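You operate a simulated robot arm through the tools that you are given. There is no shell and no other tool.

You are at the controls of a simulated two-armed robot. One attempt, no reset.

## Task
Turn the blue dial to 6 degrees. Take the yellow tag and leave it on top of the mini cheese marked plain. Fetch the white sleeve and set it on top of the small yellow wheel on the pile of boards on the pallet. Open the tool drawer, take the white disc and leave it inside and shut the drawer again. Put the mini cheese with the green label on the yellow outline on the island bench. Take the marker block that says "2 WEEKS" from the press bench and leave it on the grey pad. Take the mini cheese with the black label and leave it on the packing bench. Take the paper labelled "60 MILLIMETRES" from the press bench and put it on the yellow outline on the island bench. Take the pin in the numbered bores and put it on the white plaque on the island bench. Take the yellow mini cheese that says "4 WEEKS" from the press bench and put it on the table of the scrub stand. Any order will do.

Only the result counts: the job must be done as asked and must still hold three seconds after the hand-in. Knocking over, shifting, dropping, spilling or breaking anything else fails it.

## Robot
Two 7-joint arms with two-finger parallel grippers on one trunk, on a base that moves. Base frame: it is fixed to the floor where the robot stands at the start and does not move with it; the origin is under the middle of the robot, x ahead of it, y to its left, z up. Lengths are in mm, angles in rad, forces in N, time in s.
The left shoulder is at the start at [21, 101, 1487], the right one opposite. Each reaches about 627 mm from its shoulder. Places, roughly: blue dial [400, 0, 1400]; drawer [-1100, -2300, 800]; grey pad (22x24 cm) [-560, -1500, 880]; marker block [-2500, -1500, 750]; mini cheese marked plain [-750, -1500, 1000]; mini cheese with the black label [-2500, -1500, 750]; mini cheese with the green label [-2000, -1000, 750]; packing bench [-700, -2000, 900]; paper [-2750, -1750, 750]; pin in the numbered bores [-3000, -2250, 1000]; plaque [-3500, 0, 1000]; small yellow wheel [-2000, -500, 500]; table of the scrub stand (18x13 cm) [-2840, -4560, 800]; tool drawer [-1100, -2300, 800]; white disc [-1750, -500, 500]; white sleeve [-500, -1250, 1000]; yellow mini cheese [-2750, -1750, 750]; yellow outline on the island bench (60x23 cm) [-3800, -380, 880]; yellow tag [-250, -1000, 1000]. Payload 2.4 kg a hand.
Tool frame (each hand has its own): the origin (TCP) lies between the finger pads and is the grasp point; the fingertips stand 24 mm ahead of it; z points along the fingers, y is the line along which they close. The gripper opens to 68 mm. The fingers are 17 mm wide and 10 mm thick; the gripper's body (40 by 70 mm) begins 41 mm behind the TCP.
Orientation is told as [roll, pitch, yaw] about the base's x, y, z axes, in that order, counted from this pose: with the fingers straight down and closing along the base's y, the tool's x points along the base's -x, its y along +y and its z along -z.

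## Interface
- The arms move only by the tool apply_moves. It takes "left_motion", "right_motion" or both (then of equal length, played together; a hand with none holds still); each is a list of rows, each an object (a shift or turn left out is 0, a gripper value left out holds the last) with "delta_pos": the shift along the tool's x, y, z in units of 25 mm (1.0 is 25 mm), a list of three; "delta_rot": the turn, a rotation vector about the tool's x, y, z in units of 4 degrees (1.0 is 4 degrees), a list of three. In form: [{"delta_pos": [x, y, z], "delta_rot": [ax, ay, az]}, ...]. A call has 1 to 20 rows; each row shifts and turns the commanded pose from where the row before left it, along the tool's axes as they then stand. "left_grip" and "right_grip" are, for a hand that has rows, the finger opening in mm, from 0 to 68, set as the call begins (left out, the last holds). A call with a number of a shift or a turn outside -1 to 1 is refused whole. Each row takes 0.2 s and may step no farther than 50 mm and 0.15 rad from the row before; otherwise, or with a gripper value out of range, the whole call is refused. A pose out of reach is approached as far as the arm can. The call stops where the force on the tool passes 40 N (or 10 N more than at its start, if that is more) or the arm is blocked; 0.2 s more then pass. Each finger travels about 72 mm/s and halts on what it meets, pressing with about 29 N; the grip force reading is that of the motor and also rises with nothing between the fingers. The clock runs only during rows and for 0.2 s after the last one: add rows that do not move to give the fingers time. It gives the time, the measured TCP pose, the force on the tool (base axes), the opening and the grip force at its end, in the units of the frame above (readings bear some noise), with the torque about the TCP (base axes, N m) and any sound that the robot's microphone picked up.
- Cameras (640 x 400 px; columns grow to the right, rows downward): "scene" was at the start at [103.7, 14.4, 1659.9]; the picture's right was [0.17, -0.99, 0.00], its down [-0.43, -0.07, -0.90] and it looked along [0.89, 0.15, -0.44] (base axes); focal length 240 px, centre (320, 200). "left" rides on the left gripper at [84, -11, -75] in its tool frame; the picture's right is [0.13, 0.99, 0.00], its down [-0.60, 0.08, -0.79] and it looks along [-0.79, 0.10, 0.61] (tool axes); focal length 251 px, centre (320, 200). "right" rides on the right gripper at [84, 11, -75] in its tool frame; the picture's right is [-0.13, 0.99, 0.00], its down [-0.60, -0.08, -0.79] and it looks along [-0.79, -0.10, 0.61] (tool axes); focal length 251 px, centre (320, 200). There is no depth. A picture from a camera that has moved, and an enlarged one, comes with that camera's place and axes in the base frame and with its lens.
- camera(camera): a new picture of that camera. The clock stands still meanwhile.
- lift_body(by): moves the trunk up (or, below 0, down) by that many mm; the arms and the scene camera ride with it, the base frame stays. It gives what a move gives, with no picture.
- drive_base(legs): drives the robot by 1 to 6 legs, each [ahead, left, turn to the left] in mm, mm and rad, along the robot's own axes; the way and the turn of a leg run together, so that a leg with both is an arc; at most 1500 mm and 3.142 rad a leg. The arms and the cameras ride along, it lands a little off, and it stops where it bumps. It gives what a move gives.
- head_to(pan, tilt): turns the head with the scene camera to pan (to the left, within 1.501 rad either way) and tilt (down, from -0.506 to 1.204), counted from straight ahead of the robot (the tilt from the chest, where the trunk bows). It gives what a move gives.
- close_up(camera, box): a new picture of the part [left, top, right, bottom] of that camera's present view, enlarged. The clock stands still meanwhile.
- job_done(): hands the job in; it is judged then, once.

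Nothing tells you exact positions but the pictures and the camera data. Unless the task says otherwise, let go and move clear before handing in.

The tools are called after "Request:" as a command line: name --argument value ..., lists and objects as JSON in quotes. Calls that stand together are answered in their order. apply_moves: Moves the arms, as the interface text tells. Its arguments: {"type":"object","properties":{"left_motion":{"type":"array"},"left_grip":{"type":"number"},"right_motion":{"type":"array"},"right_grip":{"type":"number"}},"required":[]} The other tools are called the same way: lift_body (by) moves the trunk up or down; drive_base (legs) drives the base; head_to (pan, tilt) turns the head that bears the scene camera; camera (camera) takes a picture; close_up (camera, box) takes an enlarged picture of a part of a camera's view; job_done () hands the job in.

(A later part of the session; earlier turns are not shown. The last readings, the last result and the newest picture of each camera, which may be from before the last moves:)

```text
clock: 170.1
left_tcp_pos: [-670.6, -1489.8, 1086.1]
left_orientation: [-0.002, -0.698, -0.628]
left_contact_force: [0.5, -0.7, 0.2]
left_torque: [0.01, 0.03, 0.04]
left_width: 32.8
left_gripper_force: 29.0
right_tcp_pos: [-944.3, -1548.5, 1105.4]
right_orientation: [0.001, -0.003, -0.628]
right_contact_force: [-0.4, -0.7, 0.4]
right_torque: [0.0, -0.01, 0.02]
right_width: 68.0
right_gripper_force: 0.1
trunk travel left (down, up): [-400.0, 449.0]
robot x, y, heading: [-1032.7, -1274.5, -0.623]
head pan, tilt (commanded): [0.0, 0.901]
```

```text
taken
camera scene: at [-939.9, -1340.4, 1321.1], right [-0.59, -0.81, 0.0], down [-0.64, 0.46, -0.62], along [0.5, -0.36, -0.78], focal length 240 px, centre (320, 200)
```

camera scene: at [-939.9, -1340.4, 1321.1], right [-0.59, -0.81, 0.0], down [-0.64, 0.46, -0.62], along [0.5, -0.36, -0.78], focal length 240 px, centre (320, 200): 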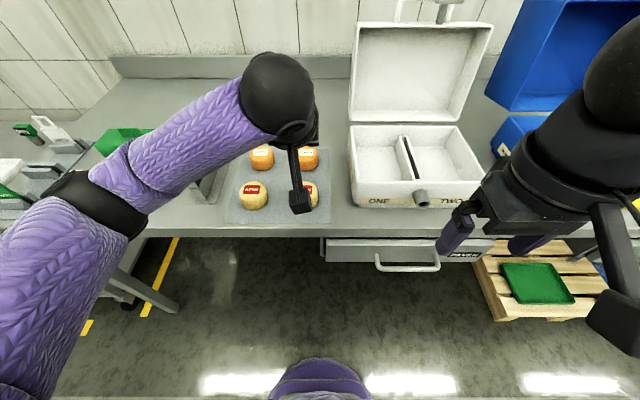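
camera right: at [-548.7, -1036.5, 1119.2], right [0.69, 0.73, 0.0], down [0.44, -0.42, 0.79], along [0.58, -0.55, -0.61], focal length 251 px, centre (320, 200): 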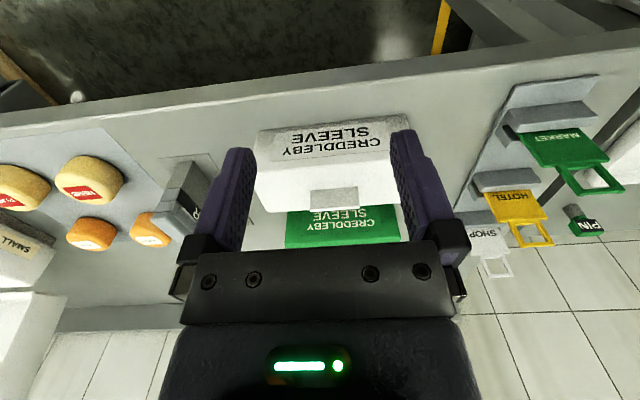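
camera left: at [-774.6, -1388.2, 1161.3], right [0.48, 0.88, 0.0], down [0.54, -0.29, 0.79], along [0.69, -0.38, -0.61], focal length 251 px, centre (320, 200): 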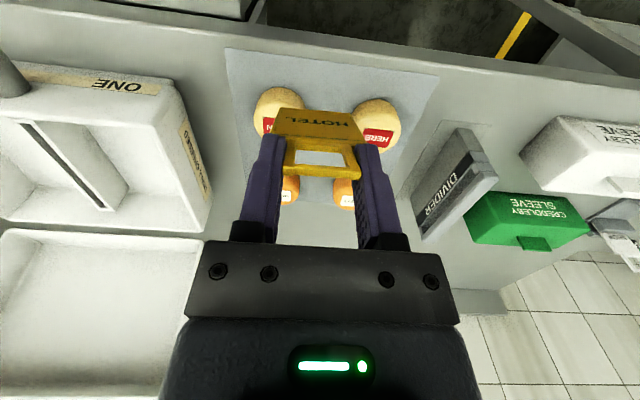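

The hand is halfway pitched with nothing in the way. Continue.

Request:
apply_moves --left_motion '[{"delta_rot": [0, -1, 0]}, {"delta_rot": [0, -1, 0]}, {"delta_rot": [0, -1, 0]}, {"delta_rot": [0, -1, 0]}, {"delta_rot": [0, -1, 0]}, {"delta_rot": [0, -1, 0]}, {"delta_rot": [0, -1, 0]}, {"delta_rot": [0, -1, 0]}, {"delta_rot": [0, -1, 0]}, {"delta_rot": [0, -1, 0]}, {"delta_rot": [0, -1, 0]}, {"delta_rot": [0, -1, 0]}]'

Request:
camera --camera "scene"

Request:
camera --camera "left"

Request:
camera --camera "right"

```text
clock: 172.7
left_tcp_pos: [-671.1, -1489.7, 1085.8]
left_orientation: [-0.027, -1.536, -0.601]
left_contact_force: [0.2, 0.1, 0.1]
left_torque: [0.0, -0.02, 0.03]
left_width: 32.8
left_gripper_force: 28.8
right_tcp_pos: [-944.8, -1549.0, 1106.0]
right_orientation: [0.002, -0.002, -0.629]
right_contact_force: [0.3, 0.3, 0.6]
right_torque: [0.02, 0.02, 0.02]
right_width: 68.0
right_gripper_force: 0.1
trunk travel left (down, up): [-400.0, 449.0]
robot x, y, heading: [-1026.5, -1274.7, -0.632]
head pan, tilt (commanded): [0.0, 0.901]
```

```text
taken
camera scene: at [-940.0, -1340.4, 1321.1], right [-0.59, -0.81, 0.0], down [-0.64, 0.46, -0.62], along [0.5, -0.36, -0.78], focal length 240 px, centre (320, 200)
```

scene: 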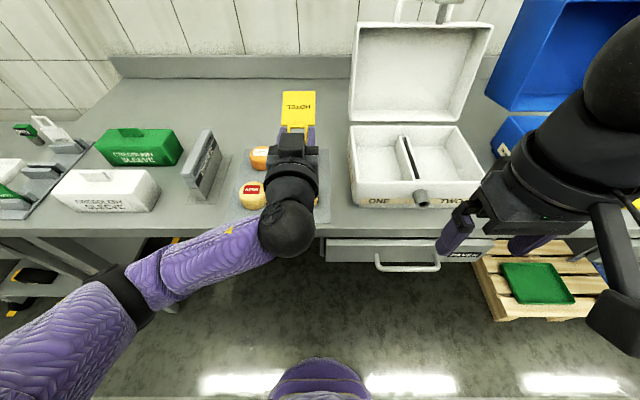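

```text
taken
camera left: at [-741.6, -1454.5, 1004.8], right [0.58, 0.8, -0.13], down [-0.58, 0.52, 0.63], along [0.57, -0.29, 0.76], focal length 251 px, centre (320, 200)
```

left: 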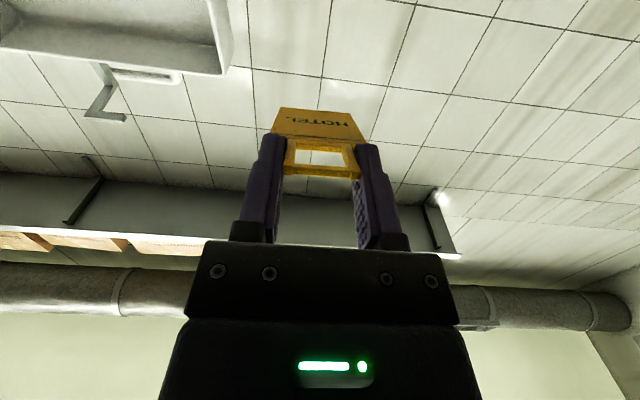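

```text
taken
camera right: at [-1008.9, -1490.7, 1180.6], right [0.69, 0.73, 0.0], down [0.44, -0.42, 0.79], along [0.58, -0.54, -0.61], focal length 251 px, centre (320, 200)
```

right: 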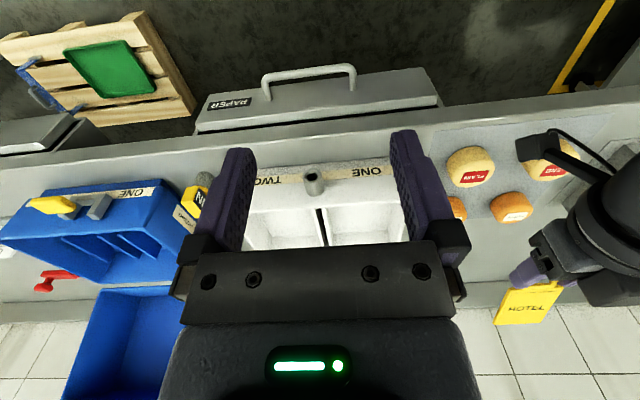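

The tag is held face-up but tilts up about 15°. I'll level it, then come back and down to just above the plain cheese.

Request:
apply_moves --left_motion '[{"delta_rot": [0, 0.97, 0]}, {"delta_rot": [0, 0.97, 0]}, {"delta_rot": [0, 0.97, 0]}, {"delta_rot": [0, 0.97, 0]}, {"delta_pos": [0.99, 0, 0.084]}, {"delta_pos": [0.99, 0, 0.084]}, {"delta_pos": [0.99, 0, 0.084]}, {"delta_pos": [0.99, 0, 0.084]}, {"delta_pos": [0.99, 0, 0.084]}, {"delta_pos": [0.99, 0, 0.084]}]'

Request:
camera --camera "scene"

Request:
camera --camera "right"

Request:
camera --camera "left"

```text
clock: 174.9
left_tcp_pos: [-699.0, -1471.6, 940.7]
left_orientation: [0.001, -1.265, -0.631]
left_contact_force: [0.4, 0.4, -0.2]
left_torque: [0.04, 0.04, 0.01]
left_width: 32.8
left_gripper_force: 29.6
right_tcp_pos: [-944.3, -1548.2, 1105.8]
right_orientation: [0.001, -0.003, -0.626]
right_contact_force: [-0.3, -0.6, -0.1]
right_torque: [0.01, -0.01, -0.01]
right_width: 67.9
right_gripper_force: 0.0
trunk travel left (down, up): [-400.0, 449.0]
robot x, y, heading: [-1030.4, -1277.2, -0.623]
head pan, tilt (commanded): [0.0, 0.901]
```

```text
taken
camera scene: at [-940.1, -1340.4, 1321.1], right [-0.59, -0.81, 0.0], down [-0.64, 0.46, -0.62], along [0.5, -0.36, -0.78], focal length 240 px, centre (320, 200)
```

scene: 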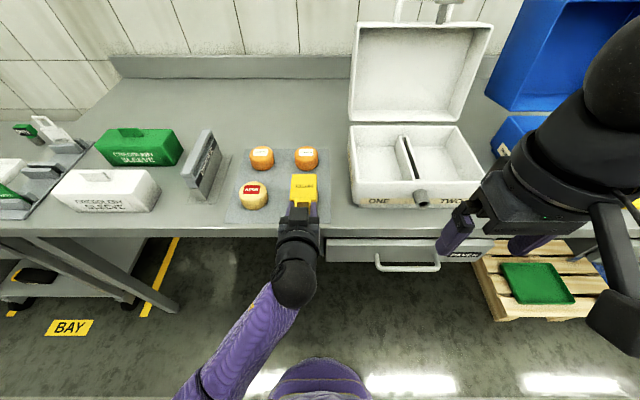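

```text
taken
camera right: at [-1009.0, -1490.7, 1180.6], right [0.69, 0.73, 0.0], down [0.44, -0.42, 0.79], along [0.58, -0.54, -0.61], focal length 251 px, centre (320, 200)
```

right: 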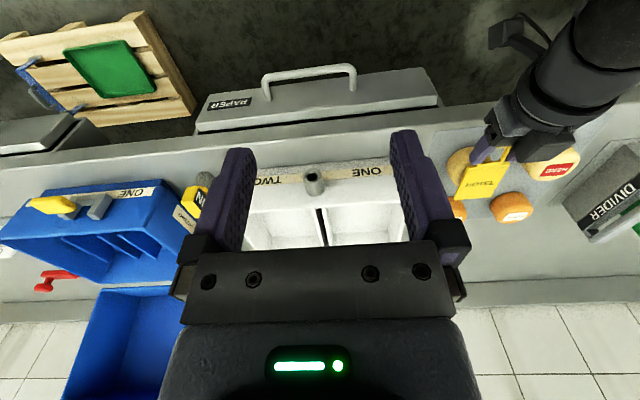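

```text
taken
camera left: at [-784.0, -1424.6, 882.1], right [0.55, 0.82, -0.12], down [-0.42, 0.4, 0.81], along [0.72, -0.4, 0.57], focal length 251 px, centre (320, 200)
```

left: 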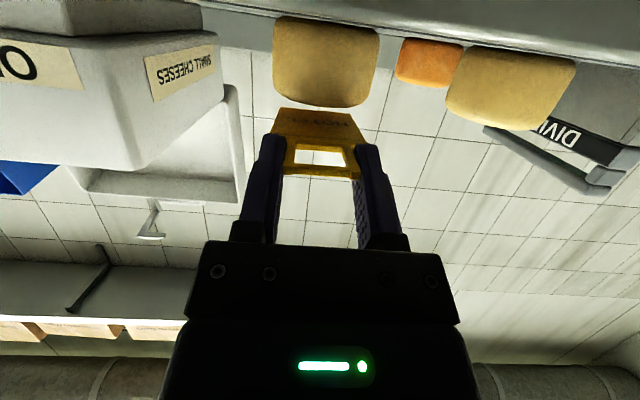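

The tag is level and over the plain cheese (top at about z 920). Lowering 16 mm, then checking.

Request:
apply_moves --left_motion '[{"delta_pos": [0.305, 0, 0.097]}, {"delta_pos": [0.305, 0, 0.097]}, {}]'

Request:
camera --camera "left"

Request:
close_up --camera "scene" --box '[220, 130, 350, 230]'

```text
clock: 175.7
left_tcp_pos: [-699.4, -1471.0, 925.4]
left_orientation: [-0.008, -1.268, -0.625]
left_contact_force: [0.6, 0.2, 13.6]
left_torque: [-0.37, -0.69, 0.06]
left_width: 32.8
left_gripper_force: 29.3
right_tcp_pos: [-946.3, -1547.8, 1106.1]
right_orientation: [0.003, -0.003, -0.628]
right_contact_force: [0.1, -0.1, 0.3]
right_torque: [-0.02, -0.04, -0.02]
right_width: 67.9
right_gripper_force: 0.1
trunk travel left (down, up): [-400.0, 449.0]
robot x, y, heading: [-1026.3, -1277.2, -0.621]
head pan, tilt (commanded): [0.0, 0.901]
```

```text
taken
camera left: at [-783.6, -1424.5, 867.4], right [0.55, 0.82, -0.13], down [-0.42, 0.41, 0.81], along [0.72, -0.4, 0.57], focal length 251 px, centre (320, 200)
```

left: 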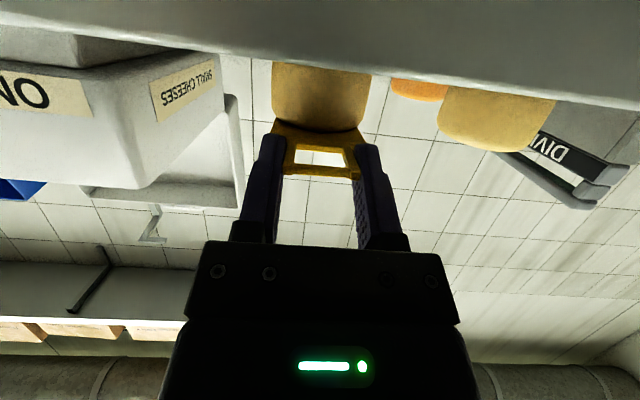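

```text
4.00 times, centred on (285, 180) of scene
camera zoom: at [-940.9, -1339.7, 1321.4], right [-0.59, -0.81, 0.0], down [-0.64, 0.46, -0.62], along [0.5, -0.36, -0.78], focal length 961 px, centre (460, 280)
```

zoom: 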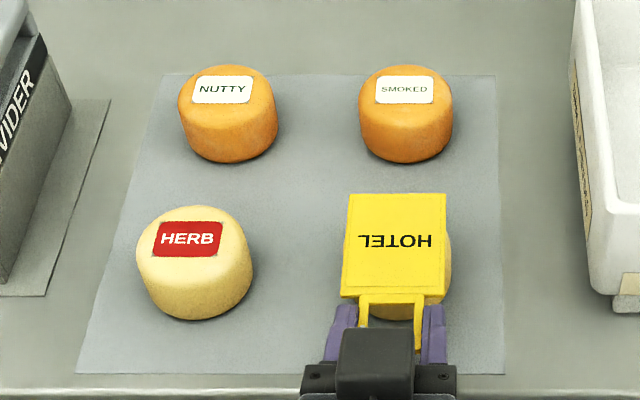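

The tag touches the cheese (13 N). I'll ease up by 1 mm, then open gently.

Request:
apply_moves --left_motion '[{"delta_pos": [-0.045, 0, -0.014]}, {}]'

Request:
apply_moves --left_motion '[{}, {}, {}]' --left_grip 50

Request:
close_up --camera "scene" --box '[220, 130, 350, 230]'

```text
clock: 176.3
left_tcp_pos: [-698.9, -1472.0, 926.3]
left_orientation: [-0.004, -1.266, -0.628]
left_contact_force: [0.8, -0.4, 11.2]
left_torque: [-0.31, -0.53, -0.03]
left_width: 32.9
left_gripper_force: 29.2
right_tcp_pos: [-945.8, -1548.7, 1105.3]
right_orientation: [0.003, -0.002, -0.629]
right_contact_force: [-0.2, -0.5, 0.2]
right_torque: [0.03, -0.02, 0.0]
right_width: 67.9
right_gripper_force: 0.1
trunk travel left (down, up): [-400.0, 449.0]
robot x, y, heading: [-1030.0, -1276.9, -0.624]
head pan, tilt (commanded): [0.0, 0.901]
```

```text
clock: 177.1
left_tcp_pos: [-697.7, -1470.2, 925.0]
left_orientation: [-0.004, -1.265, -0.626]
left_contact_force: [1.3, 0.8, -0.4]
left_torque: [0.01, -0.04, 0.01]
left_width: 50.1
left_gripper_force: 0.1
right_tcp_pos: [-945.6, -1547.9, 1105.1]
right_orientation: [0.002, -0.002, -0.627]
right_contact_force: [0.7, 0.8, 0.2]
right_torque: [-0.04, 0.02, 0.01]
right_width: 67.9
right_gripper_force: 0.0
trunk travel left (down, up): [-400.0, 449.0]
robot x, y, heading: [-1028.4, -1275.1, -0.628]
head pan, tilt (commanded): [0.0, 0.901]
```

```text
4.00 times, centred on (285, 180) of scene
camera zoom: at [-940.0, -1340.4, 1321.1], right [-0.59, -0.81, 0.0], down [-0.64, 0.46, -0.62], along [0.5, -0.36, -0.78], focal length 961 px, centre (460, 280)
```

zoom: 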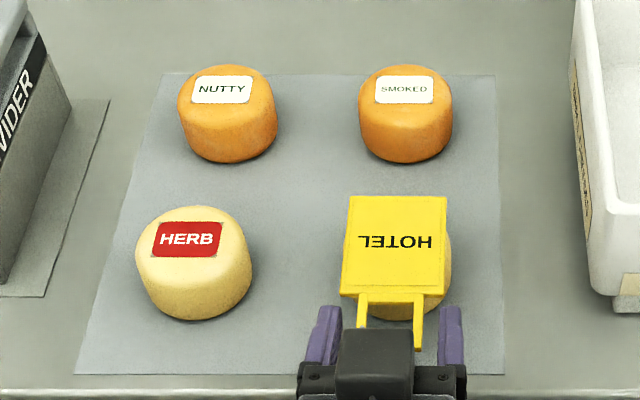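

The tag lies flat on the plain cheese. I open fully and withdraw the hand backwards.

Request:
apply_moves --left_motion '[{}, {}, {"delta_pos": [0.3, 0, -0.95]}, {"delta_pos": [0.3, 0, -0.95]}, {"delta_pos": [0, 0, -0.95]}, {"delta_pos": [-0.5, 0, -0.5]}, {"delta_pos": [-1, 0, 0]}, {"delta_pos": [-1, 0, 0]}, {"delta_pos": [-1, 0, 0]}]' --left_grip 68

Request:
camera --camera "scene"

```text
clock: 178.5
left_tcp_pos: [-702.7, -1412.4, 916.1]
left_orientation: [0.457, -1.212, -0.971]
left_contact_force: [0.1, -0.3, -0.5]
left_torque: [-0.01, -0.02, -0.02]
left_width: 67.8
left_gripper_force: 0.0
right_tcp_pos: [-944.5, -1547.4, 1105.7]
right_orientation: [0.001, -0.002, -0.628]
right_contact_force: [-0.5, -0.5, 0.2]
right_torque: [0.01, 0.02, 0.01]
right_width: 67.8
right_gripper_force: 0.1
trunk travel left (down, up): [-400.0, 449.0]
robot x, y, heading: [-1026.8, -1270.3, -0.624]
head pan, tilt (commanded): [0.0, 0.901]
stopped in row 7 (left hand): the arm was blocked; the commanded pose is now the measured one
```

```text
taken
camera scene: at [-939.9, -1340.4, 1321.1], right [-0.59, -0.81, 0.0], down [-0.64, 0.46, -0.62], along [0.5, -0.36, -0.78], focal length 240 px, centre (320, 200)
```

scene: 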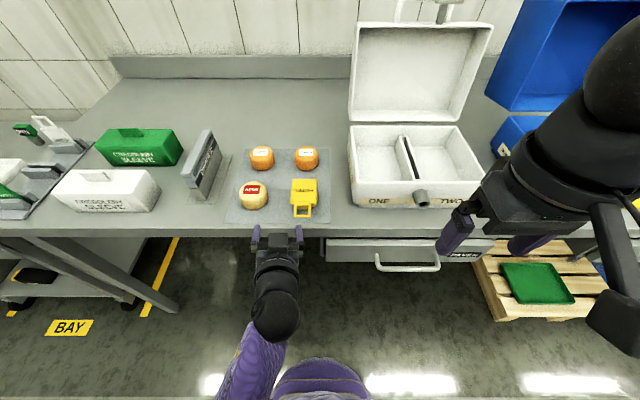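

The tag stays; my arm got cramped against my torso. I'll back the base off and then straighten the arm out.

Request:
drive_base --legs '[[-200, 0, 0]]'

Request:
apply_moves --left_motion '[{"delta_pos": [0, 0.3, 0.9]}, {"delta_pos": [-0.3, 0.3, 0.9]}, {"delta_pos": [-0.9, 0.3, 0.3]}, {"delta_pos": [-0.9, 0.3, 0.3]}, {"delta_pos": [-0.9, 0.3, 0.3]}, {"delta_pos": [-0.9, 0.3, 0.3]}]'

Request:
camera --camera "scene"

```text
clock: 180.2
left_tcp_pos: [-868.5, -1293.5, 918.3]
left_orientation: [0.451, -1.216, -0.964]
left_contact_force: [0.0, -0.3, 0.6]
left_torque: [0.02, 0.0, 0.0]
left_width: 67.8
left_gripper_force: 0.1
right_tcp_pos: [-1110.5, -1429.7, 1105.3]
right_orientation: [0.002, -0.001, -0.629]
right_contact_force: [-0.4, 0.8, -0.7]
right_torque: [0.01, 0.01, 0.0]
right_width: 68.0
right_gripper_force: 0.0
trunk travel left (down, up): [-400.0, 449.0]
robot x, y, heading: [-1194.2, -1157.1, -0.628]
head pan, tilt (commanded): [0.0, 0.901]
```

```text
clock: 181.6
left_tcp_pos: [-763.2, -1316.1, 995.3]
left_orientation: [0.451, -1.215, -0.962]
left_contact_force: [-0.5, 0.4, -1.4]
left_torque: [-0.02, 0.02, 0.0]
left_width: 68.1
left_gripper_force: 0.1
right_tcp_pos: [-1109.6, -1430.2, 1105.4]
right_orientation: [0.002, -0.002, -0.628]
right_contact_force: [0.0, 0.4, 0.2]
right_torque: [0.02, 0.0, 0.04]
right_width: 67.7
right_gripper_force: 0.1
trunk travel left (down, up): [-400.0, 449.0]
robot x, y, heading: [-1192.9, -1154.5, -0.626]
head pan, tilt (commanded): [0.0, 0.901]
```

```text
taken
camera scene: at [-1104.3, -1221.7, 1321.1], right [-0.59, -0.81, 0.0], down [-0.64, 0.46, -0.62], along [0.5, -0.36, -0.78], focal length 240 px, centre (320, 200)
```

scene: 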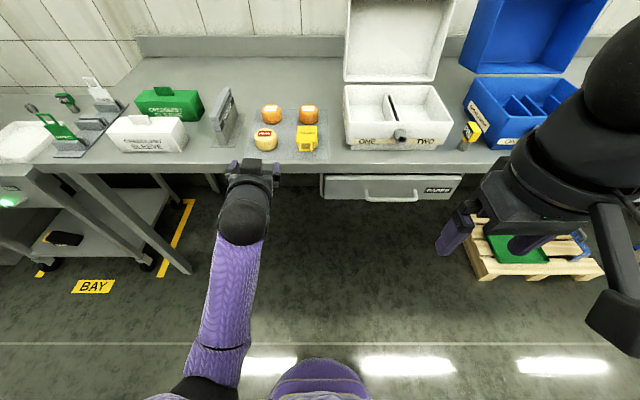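

Clear. I'll rotate the left hand back to fingers-down.

Request:
apply_moves --left_motion '[{"delta_rot": [0.923, 0, 0]}, {"delta_rot": [0.923, 0, 0]}, {"delta_rot": [0.923, 0, 0]}, {"delta_rot": [0.923, 0, 0]}, {"delta_rot": [0.923, 0, 0]}, {"delta_rot": [0.923, 0, 0]}, {"delta_rot": [0.923, 0, 0]}, {"delta_rot": [0, 0.967, 0], "delta_pos": [-0.2, 0, -0.15]}, {"delta_rot": [0, 0.967, 0], "delta_pos": [-0.2, 0, -0.15]}, {"delta_rot": [0, 0.967, 0], "delta_pos": [-0.2, 0, -0.15]}, {"delta_rot": [0, 0.967, 0], "delta_pos": [-0.2, 0, -0.15]}, {"delta_rot": [0, 0.967, 0]}, {"delta_rot": [0, 0.967, 0]}, {"delta_rot": [0, 0.967, 0]}, {"delta_rot": [0, 0.967, 0]}, {"delta_rot": [0, 0.967, 0]}, {"delta_rot": [0, 0.967, 0]}]'

Request:
apply_moves --left_motion '[{"delta_rot": [0, 0.967, 0]}, {"delta_rot": [0, 0.967, 0]}, {"delta_rot": [0, 0.967, 0]}, {"delta_rot": [0, 0.967, 0]}, {"delta_rot": [0, 0.967, 0], "delta_pos": [0.5, 0, -0.3]}, {"delta_rot": [0, 0.967, 0], "delta_pos": [0.5, 0, -0.3]}, {"delta_rot": [0, 0.967, 0], "delta_pos": [0.5, 0, -0.3]}, {"delta_rot": [0, 0.967, 0], "delta_pos": [0.5, 0, -0.3]}, {"delta_rot": [0, 0, -0.957], "delta_pos": [0.3, 0, -0.3]}, {"delta_rot": [0, 0, -0.957], "delta_pos": [0.3, 0, -0.3]}, {"delta_rot": [0, 0, -0.957]}, {"delta_rot": [0, 0, -0.957]}, {"delta_rot": [0, 0, -0.957]}]'

Request:
camera --camera "scene"

```text
clock: 185.2
left_tcp_pos: [-765.2, -1312.0, 1018.0]
left_orientation: [0.0, -0.539, -0.964]
left_contact_force: [-0.9, -0.1, -0.3]
left_torque: [-0.01, 0.02, 0.02]
left_width: 67.8
left_gripper_force: 0.1
right_tcp_pos: [-1109.6, -1430.0, 1104.3]
right_orientation: [0.003, -0.003, -0.628]
right_contact_force: [-0.5, 0.4, 0.3]
right_torque: [-0.01, -0.03, 0.04]
right_width: 68.0
right_gripper_force: 0.1
trunk travel left (down, up): [-400.0, 449.0]
robot x, y, heading: [-1194.3, -1159.8, -0.623]
head pan, tilt (commanded): [0.0, 0.901]
```

```text
clock: 187.9
left_tcp_pos: [-805.5, -1254.9, 1053.3]
left_orientation: [0.0, 0.0, -0.628]
left_contact_force: [0.7, 0.4, 0.5]
left_torque: [-0.02, -0.03, 0.02]
left_width: 68.0
left_gripper_force: 0.1
right_tcp_pos: [-1108.8, -1428.5, 1105.2]
right_orientation: [0.002, -0.001, -0.628]
right_contact_force: [0.0, -0.2, -0.6]
right_torque: [0.01, -0.01, 0.01]
right_width: 68.0
right_gripper_force: 0.0
trunk travel left (down, up): [-400.0, 449.0]
robot x, y, heading: [-1194.0, -1157.3, -0.628]
head pan, tilt (commanded): [0.0, 0.901]
```

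```text
taken
camera scene: at [-1104.3, -1221.6, 1321.1], right [-0.59, -0.81, 0.0], down [-0.64, 0.46, -0.62], along [0.5, -0.36, -0.78], focal length 240 px, centre (320, 200)
```

scene: 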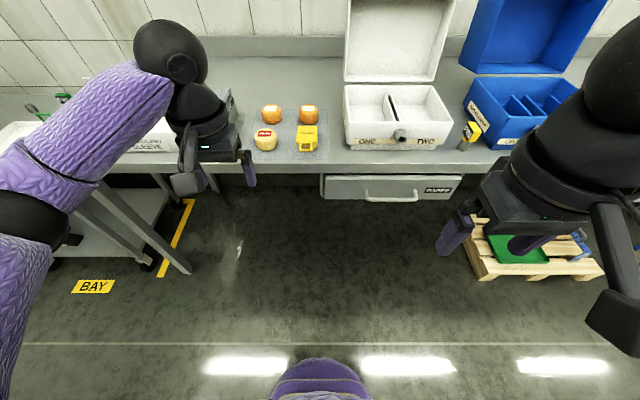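

Left hand restored. Next: the white sleeve. I drive back along the bench so the right hand faces it.

Request:
drive_base --legs '[[0, 560, 0.004], [225, 0, 0]]'

Request:
camera --camera "scene"

Request:
camera --camera "right"

```text
clock: 192.5
left_tcp_pos: [-292.4, -930.3, 1053.2]
left_orientation: [-0.001, 0.003, -0.625]
left_contact_force: [-0.9, 0.4, -0.1]
left_torque: [-0.02, 0.02, 0.01]
left_width: 68.1
left_gripper_force: 0.0
right_tcp_pos: [-594.7, -1106.6, 1104.1]
right_orientation: [0.002, 0.001, -0.623]
right_contact_force: [0.1, -0.3, 0.4]
right_torque: [-0.02, 0.01, 0.03]
right_width: 68.1
right_gripper_force: 0.0
trunk travel left (down, up): [-400.0, 449.0]
robot x, y, heading: [-680.0, -834.7, -0.619]
head pan, tilt (commanded): [0.0, 0.901]
```

```text
taken
camera scene: at [-591.1, -898.0, 1321.0], right [-0.58, -0.81, 0.0], down [-0.64, 0.46, -0.62], along [0.5, -0.36, -0.78], focal length 240 px, centre (320, 200)
```

scene: 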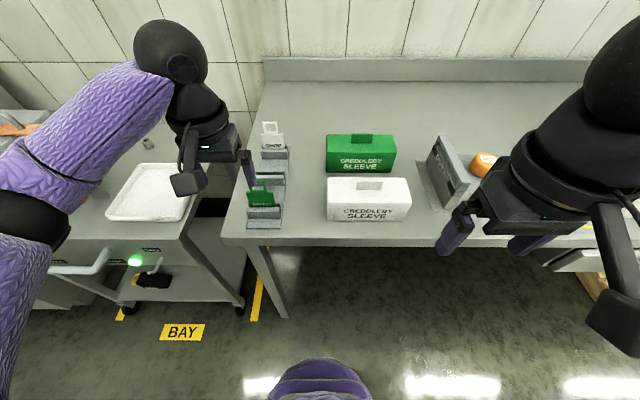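

```text
taken
camera right: at [-659.4, -1048.5, 1180.5], right [0.68, 0.73, 0.0], down [0.44, -0.42, 0.79], along [0.58, -0.54, -0.61], focal length 251 px, centre (320, 200)
```

right: 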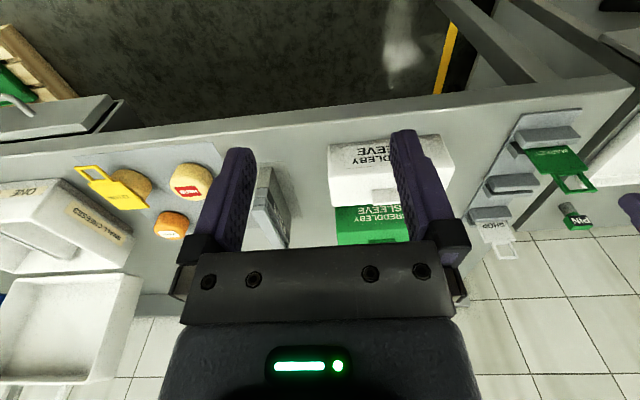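

I'll zoom in on the white sleeve and its tab.

Request:
close_up --camera "scene" --box '[310, 120, 430, 235]'

Request:
close_up --camera "left" --box '[0, 0, 200, 200]'

Request:
close_up --camera "right" --box '[310, 120, 470, 250]'

```text
3.48 times, centred on (370, 178) of scene
camera zoom: at [-591.1, -898.0, 1321.0], right [-0.58, -0.81, 0.0], down [-0.64, 0.46, -0.62], along [0.5, -0.36, -0.78], focal length 836 px, centre (146, 278)
```

zoom: 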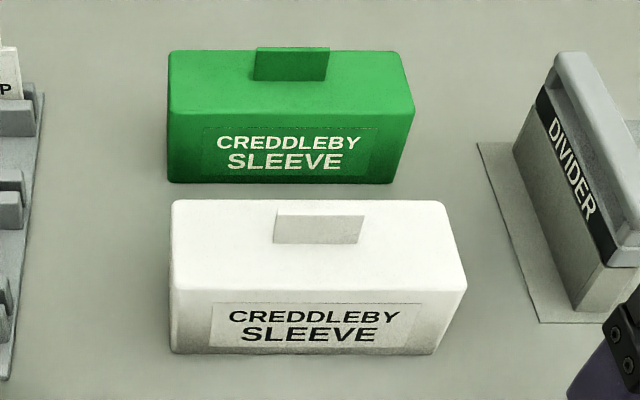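

```text
2.00 times, centred on (100, 100) of left
camera zoom: at [-367.3, -890.6, 1128.0], right [0.48, 0.88, 0.0], down [0.54, -0.29, 0.79], along [0.7, -0.38, -0.61], focal length 503 px, centre (760, 400)
```

zoom: 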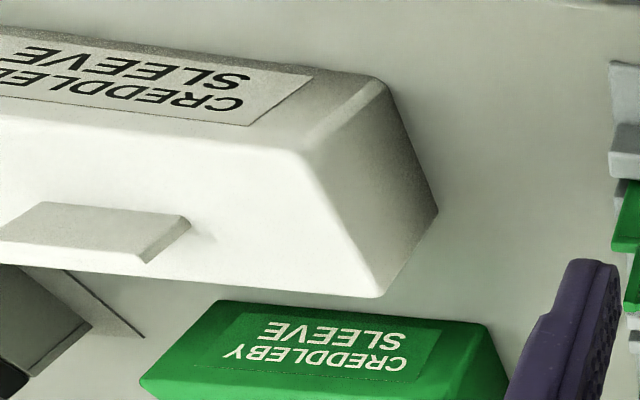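

```text
3.08 times, centred on (390, 185) of right
camera zoom: at [-659.4, -1048.5, 1180.5], right [0.68, 0.73, 0.0], down [0.44, -0.42, 0.79], along [0.58, -0.54, -0.61], focal length 774 px, centre (105, 246)
```

zoom: 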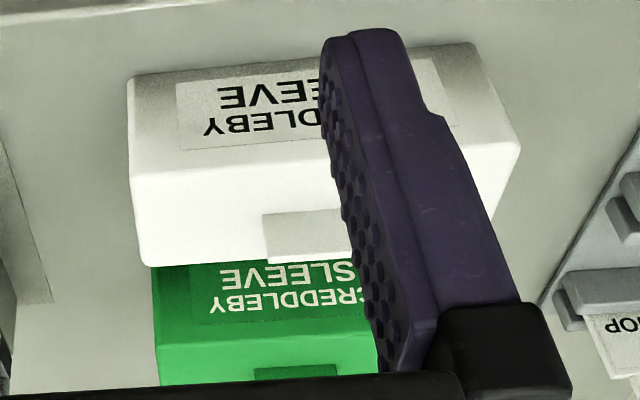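

The white sleeve's tab is about 51 mm long and 25 mm tall, at U-centre [-388, -1170] roughly, top z≈970. I'll bring the right hand over it and tilt the fingers forward about 35°, so that later I can reach across the pallet with the box level.

Request:
apply_moves --right_motion '[{"delta_pos": [-1, 0.47, 0]}, {"delta_pos": [-1, 0.47, 0]}, {"delta_pos": [-1, 0.47, 0]}, {"delta_pos": [-1, 0.47, 0]}, {"delta_pos": [-1, 0.47, 0]}, {"delta_pos": [-1, 0.47, 0]}, {"delta_rot": [0, -0.972, 0]}, {"delta_rot": [0, -0.972, 0]}, {"delta_rot": [0, -0.972, 0]}, {"delta_rot": [0, -0.972, 0]}, {"delta_rot": [0, -0.972, 0]}, {"delta_rot": [0, -0.972, 0]}, {"delta_rot": [0, -0.972, 0]}, {"delta_rot": [0, -0.972, 0]}, {"delta_rot": [0, -0.972, 0]}]'

Request:
camera --camera "right"

Request:
camera --camera "scene"

```text
clock: 195.7
left_tcp_pos: [-292.2, -929.4, 1054.1]
left_orientation: [0.0, 0.002, -0.625]
left_contact_force: [-0.8, 0.3, 0.3]
left_torque: [0.0, 0.02, 0.01]
left_width: 68.2
left_gripper_force: 0.0
right_tcp_pos: [-433.0, -1136.2, 1105.5]
right_orientation: [0.002, -0.612, -0.625]
right_contact_force: [-0.6, 0.3, 0.3]
right_torque: [-0.01, -0.02, 0.0]
right_width: 68.1
right_gripper_force: 0.0
trunk travel left (down, up): [-400.0, 449.0]
robot x, y, heading: [-681.3, -833.9, -0.626]
head pan, tilt (commanded): [0.0, 0.901]
```

```text
taken
camera right: at [-519.5, -1061.7, 1119.2], right [0.66, 0.74, 0.08], down [-0.02, -0.09, 1.0], along [0.75, -0.66, -0.05], focal length 251 px, centre (320, 200)
```

right: 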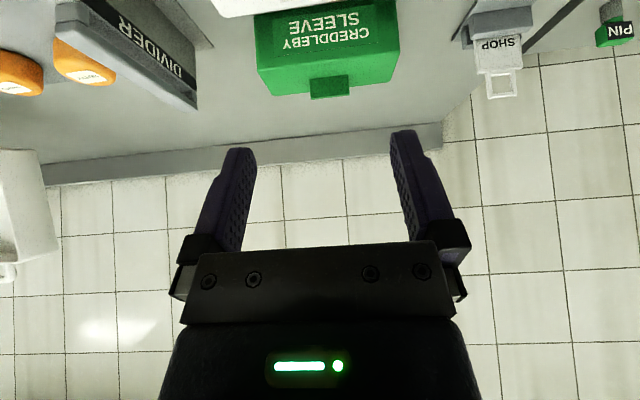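

```text
taken
camera scene: at [-591.5, -897.7, 1321.1], right [-0.58, -0.81, 0.0], down [-0.64, 0.46, -0.62], along [0.5, -0.36, -0.78], focal length 240 px, centre (320, 200)
```

scene: 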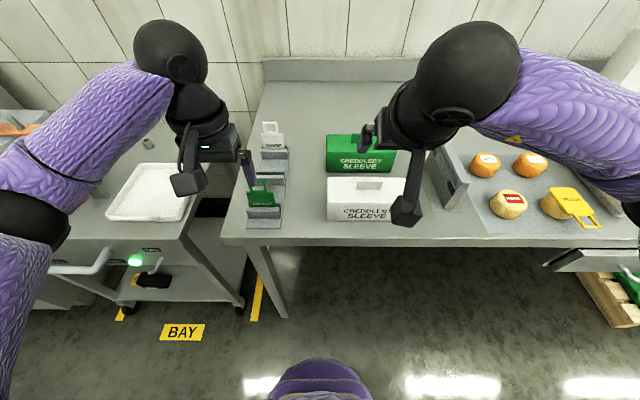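

The hand is aligned with the tab sideways. Approaching along the finger direction.

Request:
apply_moves --right_motion '[{"delta_pos": [0.566, 0, 0]}, {"delta_pos": [0.566, 0, 0]}, {"delta_pos": [0, 0, 0.95]}, {"delta_pos": [0, 0, 0.95]}, {"delta_pos": [0, 0, 0.95]}, {"delta_pos": [0, 0, 0.95]}]'

Request:
camera --camera "right"

Request:
close_up --camera "scene" --box '[310, 120, 430, 235]'

```text
clock: 197.1
left_tcp_pos: [-292.4, -930.1, 1052.7]
left_orientation: [-0.001, 0.002, -0.624]
left_contact_force: [0.3, -0.3, -0.3]
left_torque: [0.0, -0.02, 0.01]
left_width: 68.0
left_gripper_force: 0.1
right_tcp_pos: [-406.6, -1153.6, 1013.4]
right_orientation: [0.003, -0.612, -0.624]
right_contact_force: [-0.4, -0.6, -0.6]
right_torque: [-0.01, -0.02, -0.03]
right_width: 67.9
right_gripper_force: 0.0
trunk travel left (down, up): [-400.0, 449.0]
robot x, y, heading: [-681.6, -834.7, -0.621]
head pan, tilt (commanded): [0.0, 0.901]
```

```text
taken
camera right: at [-492.6, -1080.0, 1025.4], right [0.66, 0.74, 0.07], down [-0.02, -0.09, 1.0], along [0.75, -0.66, -0.05], focal length 251 px, centre (320, 200)
```

right: 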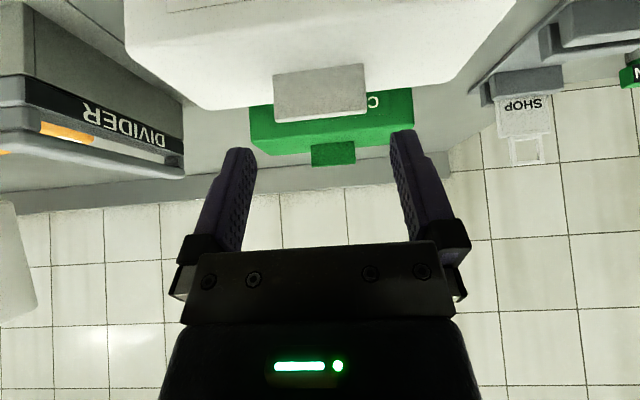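

```text
3.48 times, centred on (370, 178) of scene
camera zoom: at [-591.4, -897.8, 1321.0], right [-0.58, -0.81, 0.0], down [-0.64, 0.46, -0.62], along [0.5, -0.36, -0.78], focal length 836 px, centre (146, 278)
```

zoom: 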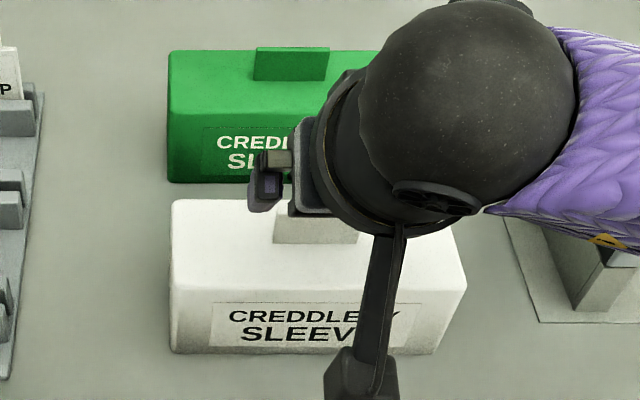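

The tab is centred between the fingers. Going down the rest and closing.

Request:
apply_moves --right_motion '[{"delta_pos": [0.05, 0, 0.94]}, {"delta_pos": [0.05, 0, 0.94]}, {}]'

Request:
camera --camera "right"

```text
clock: 197.9
left_tcp_pos: [-292.7, -928.9, 1053.7]
left_orientation: [-0.001, 0.0, -0.624]
left_contact_force: [0.0, -0.1, -0.2]
left_torque: [0.0, 0.0, 0.01]
left_width: 67.9
left_gripper_force: 0.0
right_tcp_pos: [-386.7, -1166.4, 973.3]
right_orientation: [0.003, -0.614, -0.623]
right_contact_force: [-3.5, 1.0, 8.8]
right_torque: [-0.04, 0.07, -0.05]
right_width: 68.0
right_gripper_force: 0.1
trunk travel left (down, up): [-400.0, 449.0]
robot x, y, heading: [-680.8, -831.9, -0.618]
head pan, tilt (commanded): [0.0, 0.901]
```

```text
taken
camera right: at [-472.3, -1093.3, 986.5], right [0.66, 0.74, 0.08], down [-0.02, -0.09, 1.0], along [0.75, -0.66, -0.05], focal length 251 px, centre (320, 200)
```

right: 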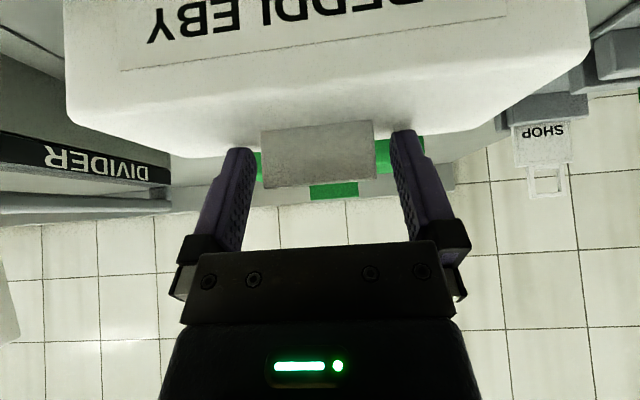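

The tips just touch the box top with the tab between the pads. Closing.

Request:
apply_moves --right_motion '[{"delta_pos": [0, 0, -0.06]}, {}, {}, {}]' --right_grip 30

Request:
apply_moves --right_motion '[{"delta_pos": [-0.287, 0, -0.41]}, {"delta_pos": [-0.287, 0, -0.41]}, {"delta_pos": [-0.287, 0, -0.41]}]'

Request:
camera --camera "right"

Request:
camera --camera "scene"

```text
clock: 198.9
left_tcp_pos: [-292.0, -928.6, 1053.3]
left_orientation: [0.0, 0.001, -0.625]
left_contact_force: [-0.3, 0.1, -0.7]
left_torque: [0.01, -0.03, 0.0]
left_width: 68.1
left_gripper_force: 0.1
right_tcp_pos: [-385.5, -1167.9, 974.3]
right_orientation: [0.001, -0.611, -0.625]
right_contact_force: [0.6, 0.7, 0.1]
right_torque: [0.07, 0.03, 0.01]
right_width: 49.4
right_gripper_force: 29.1
trunk travel left (down, up): [-400.0, 449.0]
robot x, y, heading: [-682.2, -831.4, -0.618]
head pan, tilt (commanded): [0.0, 0.901]
```

```text
clock: 199.7
left_tcp_pos: [-293.4, -928.2, 1053.8]
left_orientation: [0.0, -0.001, -0.625]
left_contact_force: [-0.7, 0.0, -0.6]
left_torque: [0.03, -0.06, 0.02]
left_width: 68.0
left_gripper_force: 0.1
right_tcp_pos: [-388.4, -1167.9, 1010.4]
right_orientation: [0.002, -0.611, -0.623]
right_contact_force: [-0.5, -0.3, -0.6]
right_torque: [-0.03, 0.02, 0.0]
right_width: 49.2
right_gripper_force: 28.7
trunk travel left (down, up): [-400.0, 449.0]
robot x, y, heading: [-679.8, -835.6, -0.617]
head pan, tilt (commanded): [0.0, 0.901]
```

```text
taken
camera right: at [-474.4, -1093.9, 1024.4], right [0.66, 0.74, 0.07], down [-0.01, -0.09, 1.0], along [0.75, -0.66, -0.05], focal length 251 px, centre (320, 200)
```

right: 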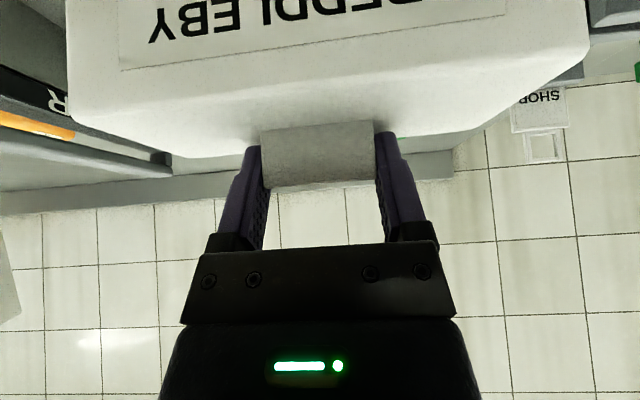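

```text
taken
camera scene: at [-591.5, -897.7, 1321.1], right [-0.58, -0.81, 0.0], down [-0.64, 0.46, -0.62], along [0.5, -0.36, -0.78], focal length 240 px, centre (320, 200)
```

scene: 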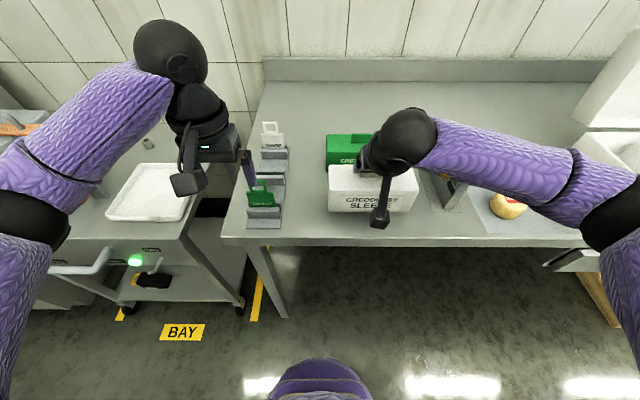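

The sleeve hangs steadily from the right hand. I raise it, draw it in, back away from the bench and turn around toward the pallet.

Request:
apply_moves --right_motion '[{"delta_pos": [-0.574, 0, -0.819]}, {"delta_pos": [-0.574, 0, -0.819]}, {"delta_pos": [-0.574, 0, -0.819]}, {"delta_pos": [0.8, 0, -0.57]}, {"delta_pos": [0.8, 0, -0.57]}, {"delta_pos": [0.8, 0, -0.57]}]'

Request:
drive_base --legs '[[-330, 0, 0], [0, 0, 1.571]]'

Request:
head_to --pan 0.9 --tilt 0.5

Request:
camera --camera "scene"

```text
clock: 201.1
left_tcp_pos: [-292.3, -928.5, 1052.5]
left_orientation: [0.0, 0.0, -0.624]
left_contact_force: [-0.2, -0.3, -0.3]
left_torque: [0.03, -0.03, -0.03]
left_width: 68.2
left_gripper_force: 0.1
right_tcp_pos: [-447.4, -1125.7, 1086.7]
right_orientation: [0.001, -0.612, -0.625]
right_contact_force: [-0.1, 0.4, -0.1]
right_torque: [-0.02, -0.02, -0.03]
right_width: 49.4
right_gripper_force: 28.4
trunk travel left (down, up): [-400.0, 449.0]
robot x, y, heading: [-678.3, -835.4, -0.62]
head pan, tilt (commanded): [0.0, 0.901]
```

```text
clock: 207.1
left_tcp_pos: [-858.6, -255.0, 1053.0]
left_orientation: [-0.001, -0.002, 0.964]
left_contact_force: [-0.3, -0.3, 1.0]
left_torque: [0.02, 0.02, -0.01]
left_width: 68.3
left_gripper_force: 0.1
right_tcp_pos: [-660.4, -406.3, 1087.4]
right_orientation: [0.002, -0.613, 0.965]
right_contact_force: [-0.7, 0.8, -0.5]
right_torque: [-0.02, 0.06, 0.01]
right_width: 49.3
right_gripper_force: 29.2
trunk travel left (down, up): [-400.0, 449.0]
robot x, y, heading: [-946.6, -645.1, 0.965]
head pan, tilt (commanded): [0.0, 0.901]
```

```text
clock: 208.3
left_tcp_pos: [-858.4, -254.5, 1052.5]
left_orientation: [0.0, 0.002, 0.963]
left_contact_force: [0.3, 0.9, -0.4]
left_torque: [-0.05, 0.0, 0.01]
left_width: 68.0
left_gripper_force: 0.2
right_tcp_pos: [-660.7, -406.3, 1085.3]
right_orientation: [0.001, -0.613, 0.965]
right_contact_force: [0.2, -0.2, -0.4]
right_torque: [0.01, -0.01, 0.01]
right_width: 49.2
right_gripper_force: 29.1
trunk travel left (down, up): [-400.0, 449.0]
robot x, y, heading: [-943.5, -641.0, 0.97]
head pan, tilt (commanded): [0.901, 0.499]
```

```text
taken
camera scene: at [-953.3, -532.5, 1354.9], right [0.96, 0.29, 0.0], down [0.14, -0.46, -0.88], along [-0.26, 0.84, -0.48], focal length 240 px, centre (320, 200)
```

scene: 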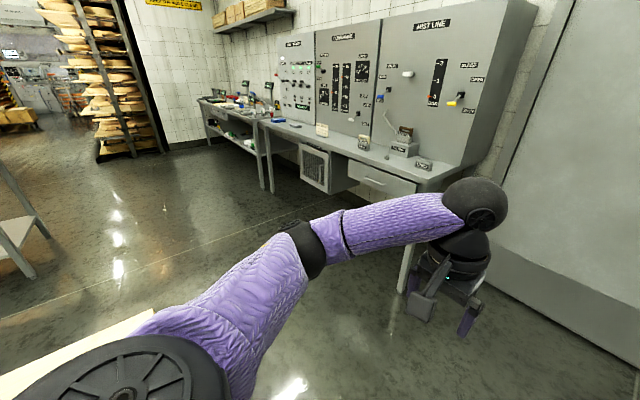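

Continue turning left to face the pallet side.

Request:
drive_base --legs '[[0, 0, 1.553]]'

Request:
head_to --pan 0.4 --tilt 0.7

Request:
camera --camera "scene"

```text
clock: 212.5
left_tcp_pos: [-1335.4, -551.5, 1053.5]
left_orientation: [-0.001, 0.0, 2.524]
left_contact_force: [0.5, -0.7, -0.1]
left_torque: [-0.01, 0.01, 0.01]
left_width: 67.9
left_gripper_force: 0.0
right_tcp_pos: [-1182.6, -354.7, 1085.8]
right_orientation: [0.001, -0.612, 2.522]
right_contact_force: [-0.3, 0.7, 0.4]
right_torque: [0.0, -0.02, -0.04]
right_width: 49.3
right_gripper_force: 28.9
trunk travel left (down, up): [-400.0, 449.0]
robot x, y, heading: [-942.7, -641.8, 2.529]
head pan, tilt (commanded): [0.901, 0.499]
```

```text
clock: 213.4
left_tcp_pos: [-1336.1, -553.3, 1053.4]
left_orientation: [0.001, 0.001, 2.524]
left_contact_force: [0.1, -0.4, 0.8]
left_torque: [0.01, 0.01, 0.01]
left_width: 68.0
left_gripper_force: 0.1
right_tcp_pos: [-1181.6, -355.2, 1085.6]
right_orientation: [0.004, -0.612, 2.523]
right_contact_force: [-0.6, 0.7, 0.7]
right_torque: [0.0, -0.03, -0.02]
right_width: 49.4
right_gripper_force: 29.2
trunk travel left (down, up): [-400.0, 449.0]
robot x, y, heading: [-945.5, -643.8, 2.528]
head pan, tilt (commanded): [0.4, 0.7]
```

```text
taken
camera scene: at [-1053.7, -609.3, 1337.2], right [0.21, 0.98, 0.0], down [0.63, -0.14, -0.76], along [-0.75, 0.16, -0.64], focal length 240 px, centre (320, 200)
```

scene: 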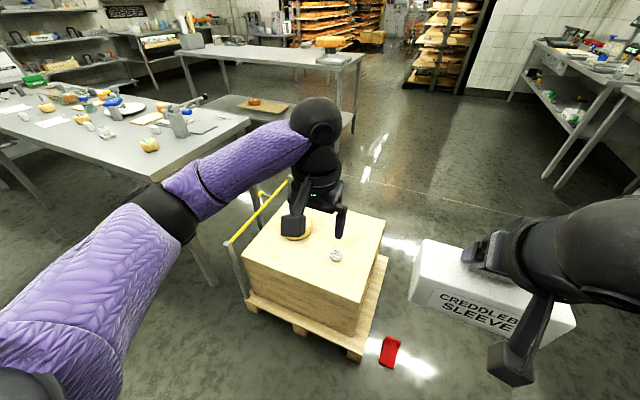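

The pallet pile top is at z≈450, its aisle face at N≈966 in room coordinates, and there's a red object on the floor beyond its near corner which I'll keep clear of. I raise the left hand a bit and slide left along the aisle to face the wheel.

Request:
apply_moves --left_motion '[{"delta_pos": [0, 0, -1]}, {"delta_pos": [0, 0, -1]}, {"delta_pos": [0, 0, -1]}, {"delta_pos": [0, 0, -1]}]'

Request:
drive_base --legs '[[0, 405, -0.008], [150, 0, 0]]'

Request:
head_to --pan 0.0 --tilt 0.85

Request:
camera --camera "scene"

```text
clock: 214.4
left_tcp_pos: [-1333.4, -551.7, 1152.5]
left_orientation: [0.0, 0.001, 2.524]
left_contact_force: [-0.2, -0.9, 0.2]
left_torque: [-0.02, 0.04, -0.02]
left_width: 68.0
left_gripper_force: 0.1
right_tcp_pos: [-1181.1, -354.9, 1086.2]
right_orientation: [0.002, -0.612, 2.524]
right_contact_force: [0.5, 0.0, -0.3]
right_torque: [0.01, -0.01, -0.04]
right_width: 49.1
right_gripper_force: 29.4
trunk travel left (down, up): [-400.0, 449.0]
robot x, y, heading: [-942.8, -644.0, 2.526]
head pan, tilt (commanded): [0.4, 0.7]
```

```text
clock: 217.9
left_tcp_pos: [-1686.8, -795.1, 1152.3]
left_orientation: [0.001, 0.003, 2.526]
left_contact_force: [0.6, -0.2, -0.4]
left_torque: [0.0, -0.02, 0.03]
left_width: 68.1
left_gripper_force: 0.0
right_tcp_pos: [-1534.2, -598.6, 1086.1]
right_orientation: [0.002, -0.61, 2.528]
right_contact_force: [-0.3, -0.1, -0.4]
right_torque: [0.01, 0.01, -0.01]
right_width: 49.1
right_gripper_force: 28.3
trunk travel left (down, up): [-400.0, 449.0]
robot x, y, heading: [-1297.5, -887.6, 2.533]
head pan, tilt (commanded): [0.4, 0.7]
```

```text
clock: 218.8
left_tcp_pos: [-1686.5, -794.6, 1152.5]
left_orientation: [0.0, 0.001, 2.527]
left_contact_force: [0.5, 0.6, 0.2]
left_torque: [-0.05, 0.0, -0.01]
left_width: 68.1
left_gripper_force: 0.0
right_tcp_pos: [-1534.7, -597.9, 1086.2]
right_orientation: [-0.001, -0.613, 2.527]
right_contact_force: [-0.1, -0.1, 0.0]
right_torque: [0.03, 0.02, 0.03]
right_width: 49.5
right_gripper_force: 28.9
trunk travel left (down, up): [-400.0, 449.0]
robot x, y, heading: [-1298.8, -881.4, 2.53]
head pan, tilt (commanded): [0.0, 0.85]
```

```text
taken
camera scene: at [-1387.0, -824.4, 1325.0], right [0.57, 0.82, 0.0], down [0.62, -0.43, -0.66], along [-0.54, 0.38, -0.75], focal length 240 px, centre (320, 200)
```

scene: 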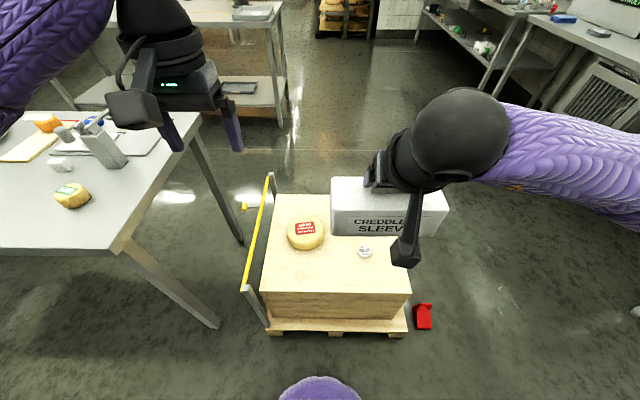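

Wheel and disc are clearly visible. Zooming in for accurate positions.

Request:
close_up --camera "scene" --box '[240, 180, 420, 290]'

Request:
camera --camera "left"

Request:
camera --camera "right"

```text
3.56 times, centred on (330, 235) of scene
camera zoom: at [-1387.0, -824.4, 1325.0], right [0.57, 0.82, 0.0], down [0.62, -0.43, -0.66], along [-0.54, 0.38, -0.75], focal length 854 px, centre (284, 76)
```

zoom: 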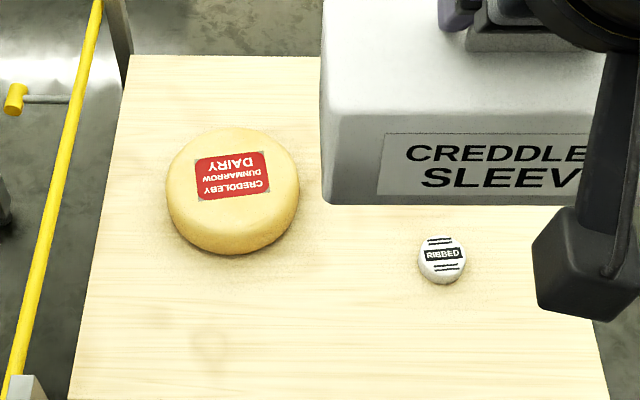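

```text
taken
camera left: at [-1612.1, -835.6, 1227.6], right [-0.47, -0.88, 0.0], down [-0.54, 0.28, 0.79], along [-0.7, 0.37, -0.61], focal length 251 px, centre (320, 200)
```

left: 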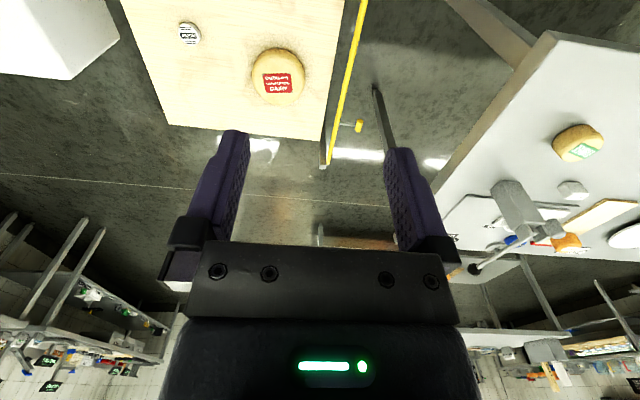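

```text
taken
camera right: at [-1451.5, -671.6, 1099.4], right [-0.66, -0.75, 0.08], down [0.01, 0.09, 1.0], along [-0.75, 0.66, -0.05], focal length 251 px, centre (320, 200)
```

right: 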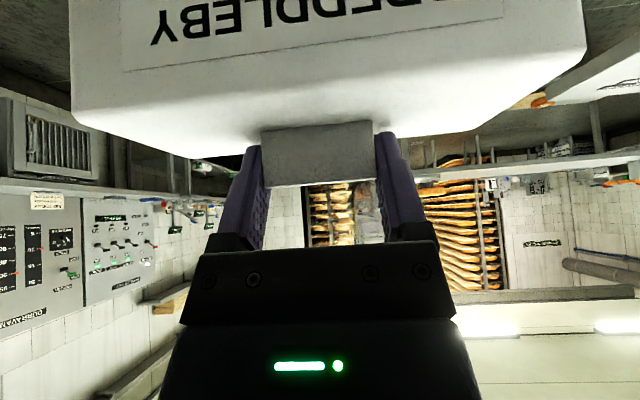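

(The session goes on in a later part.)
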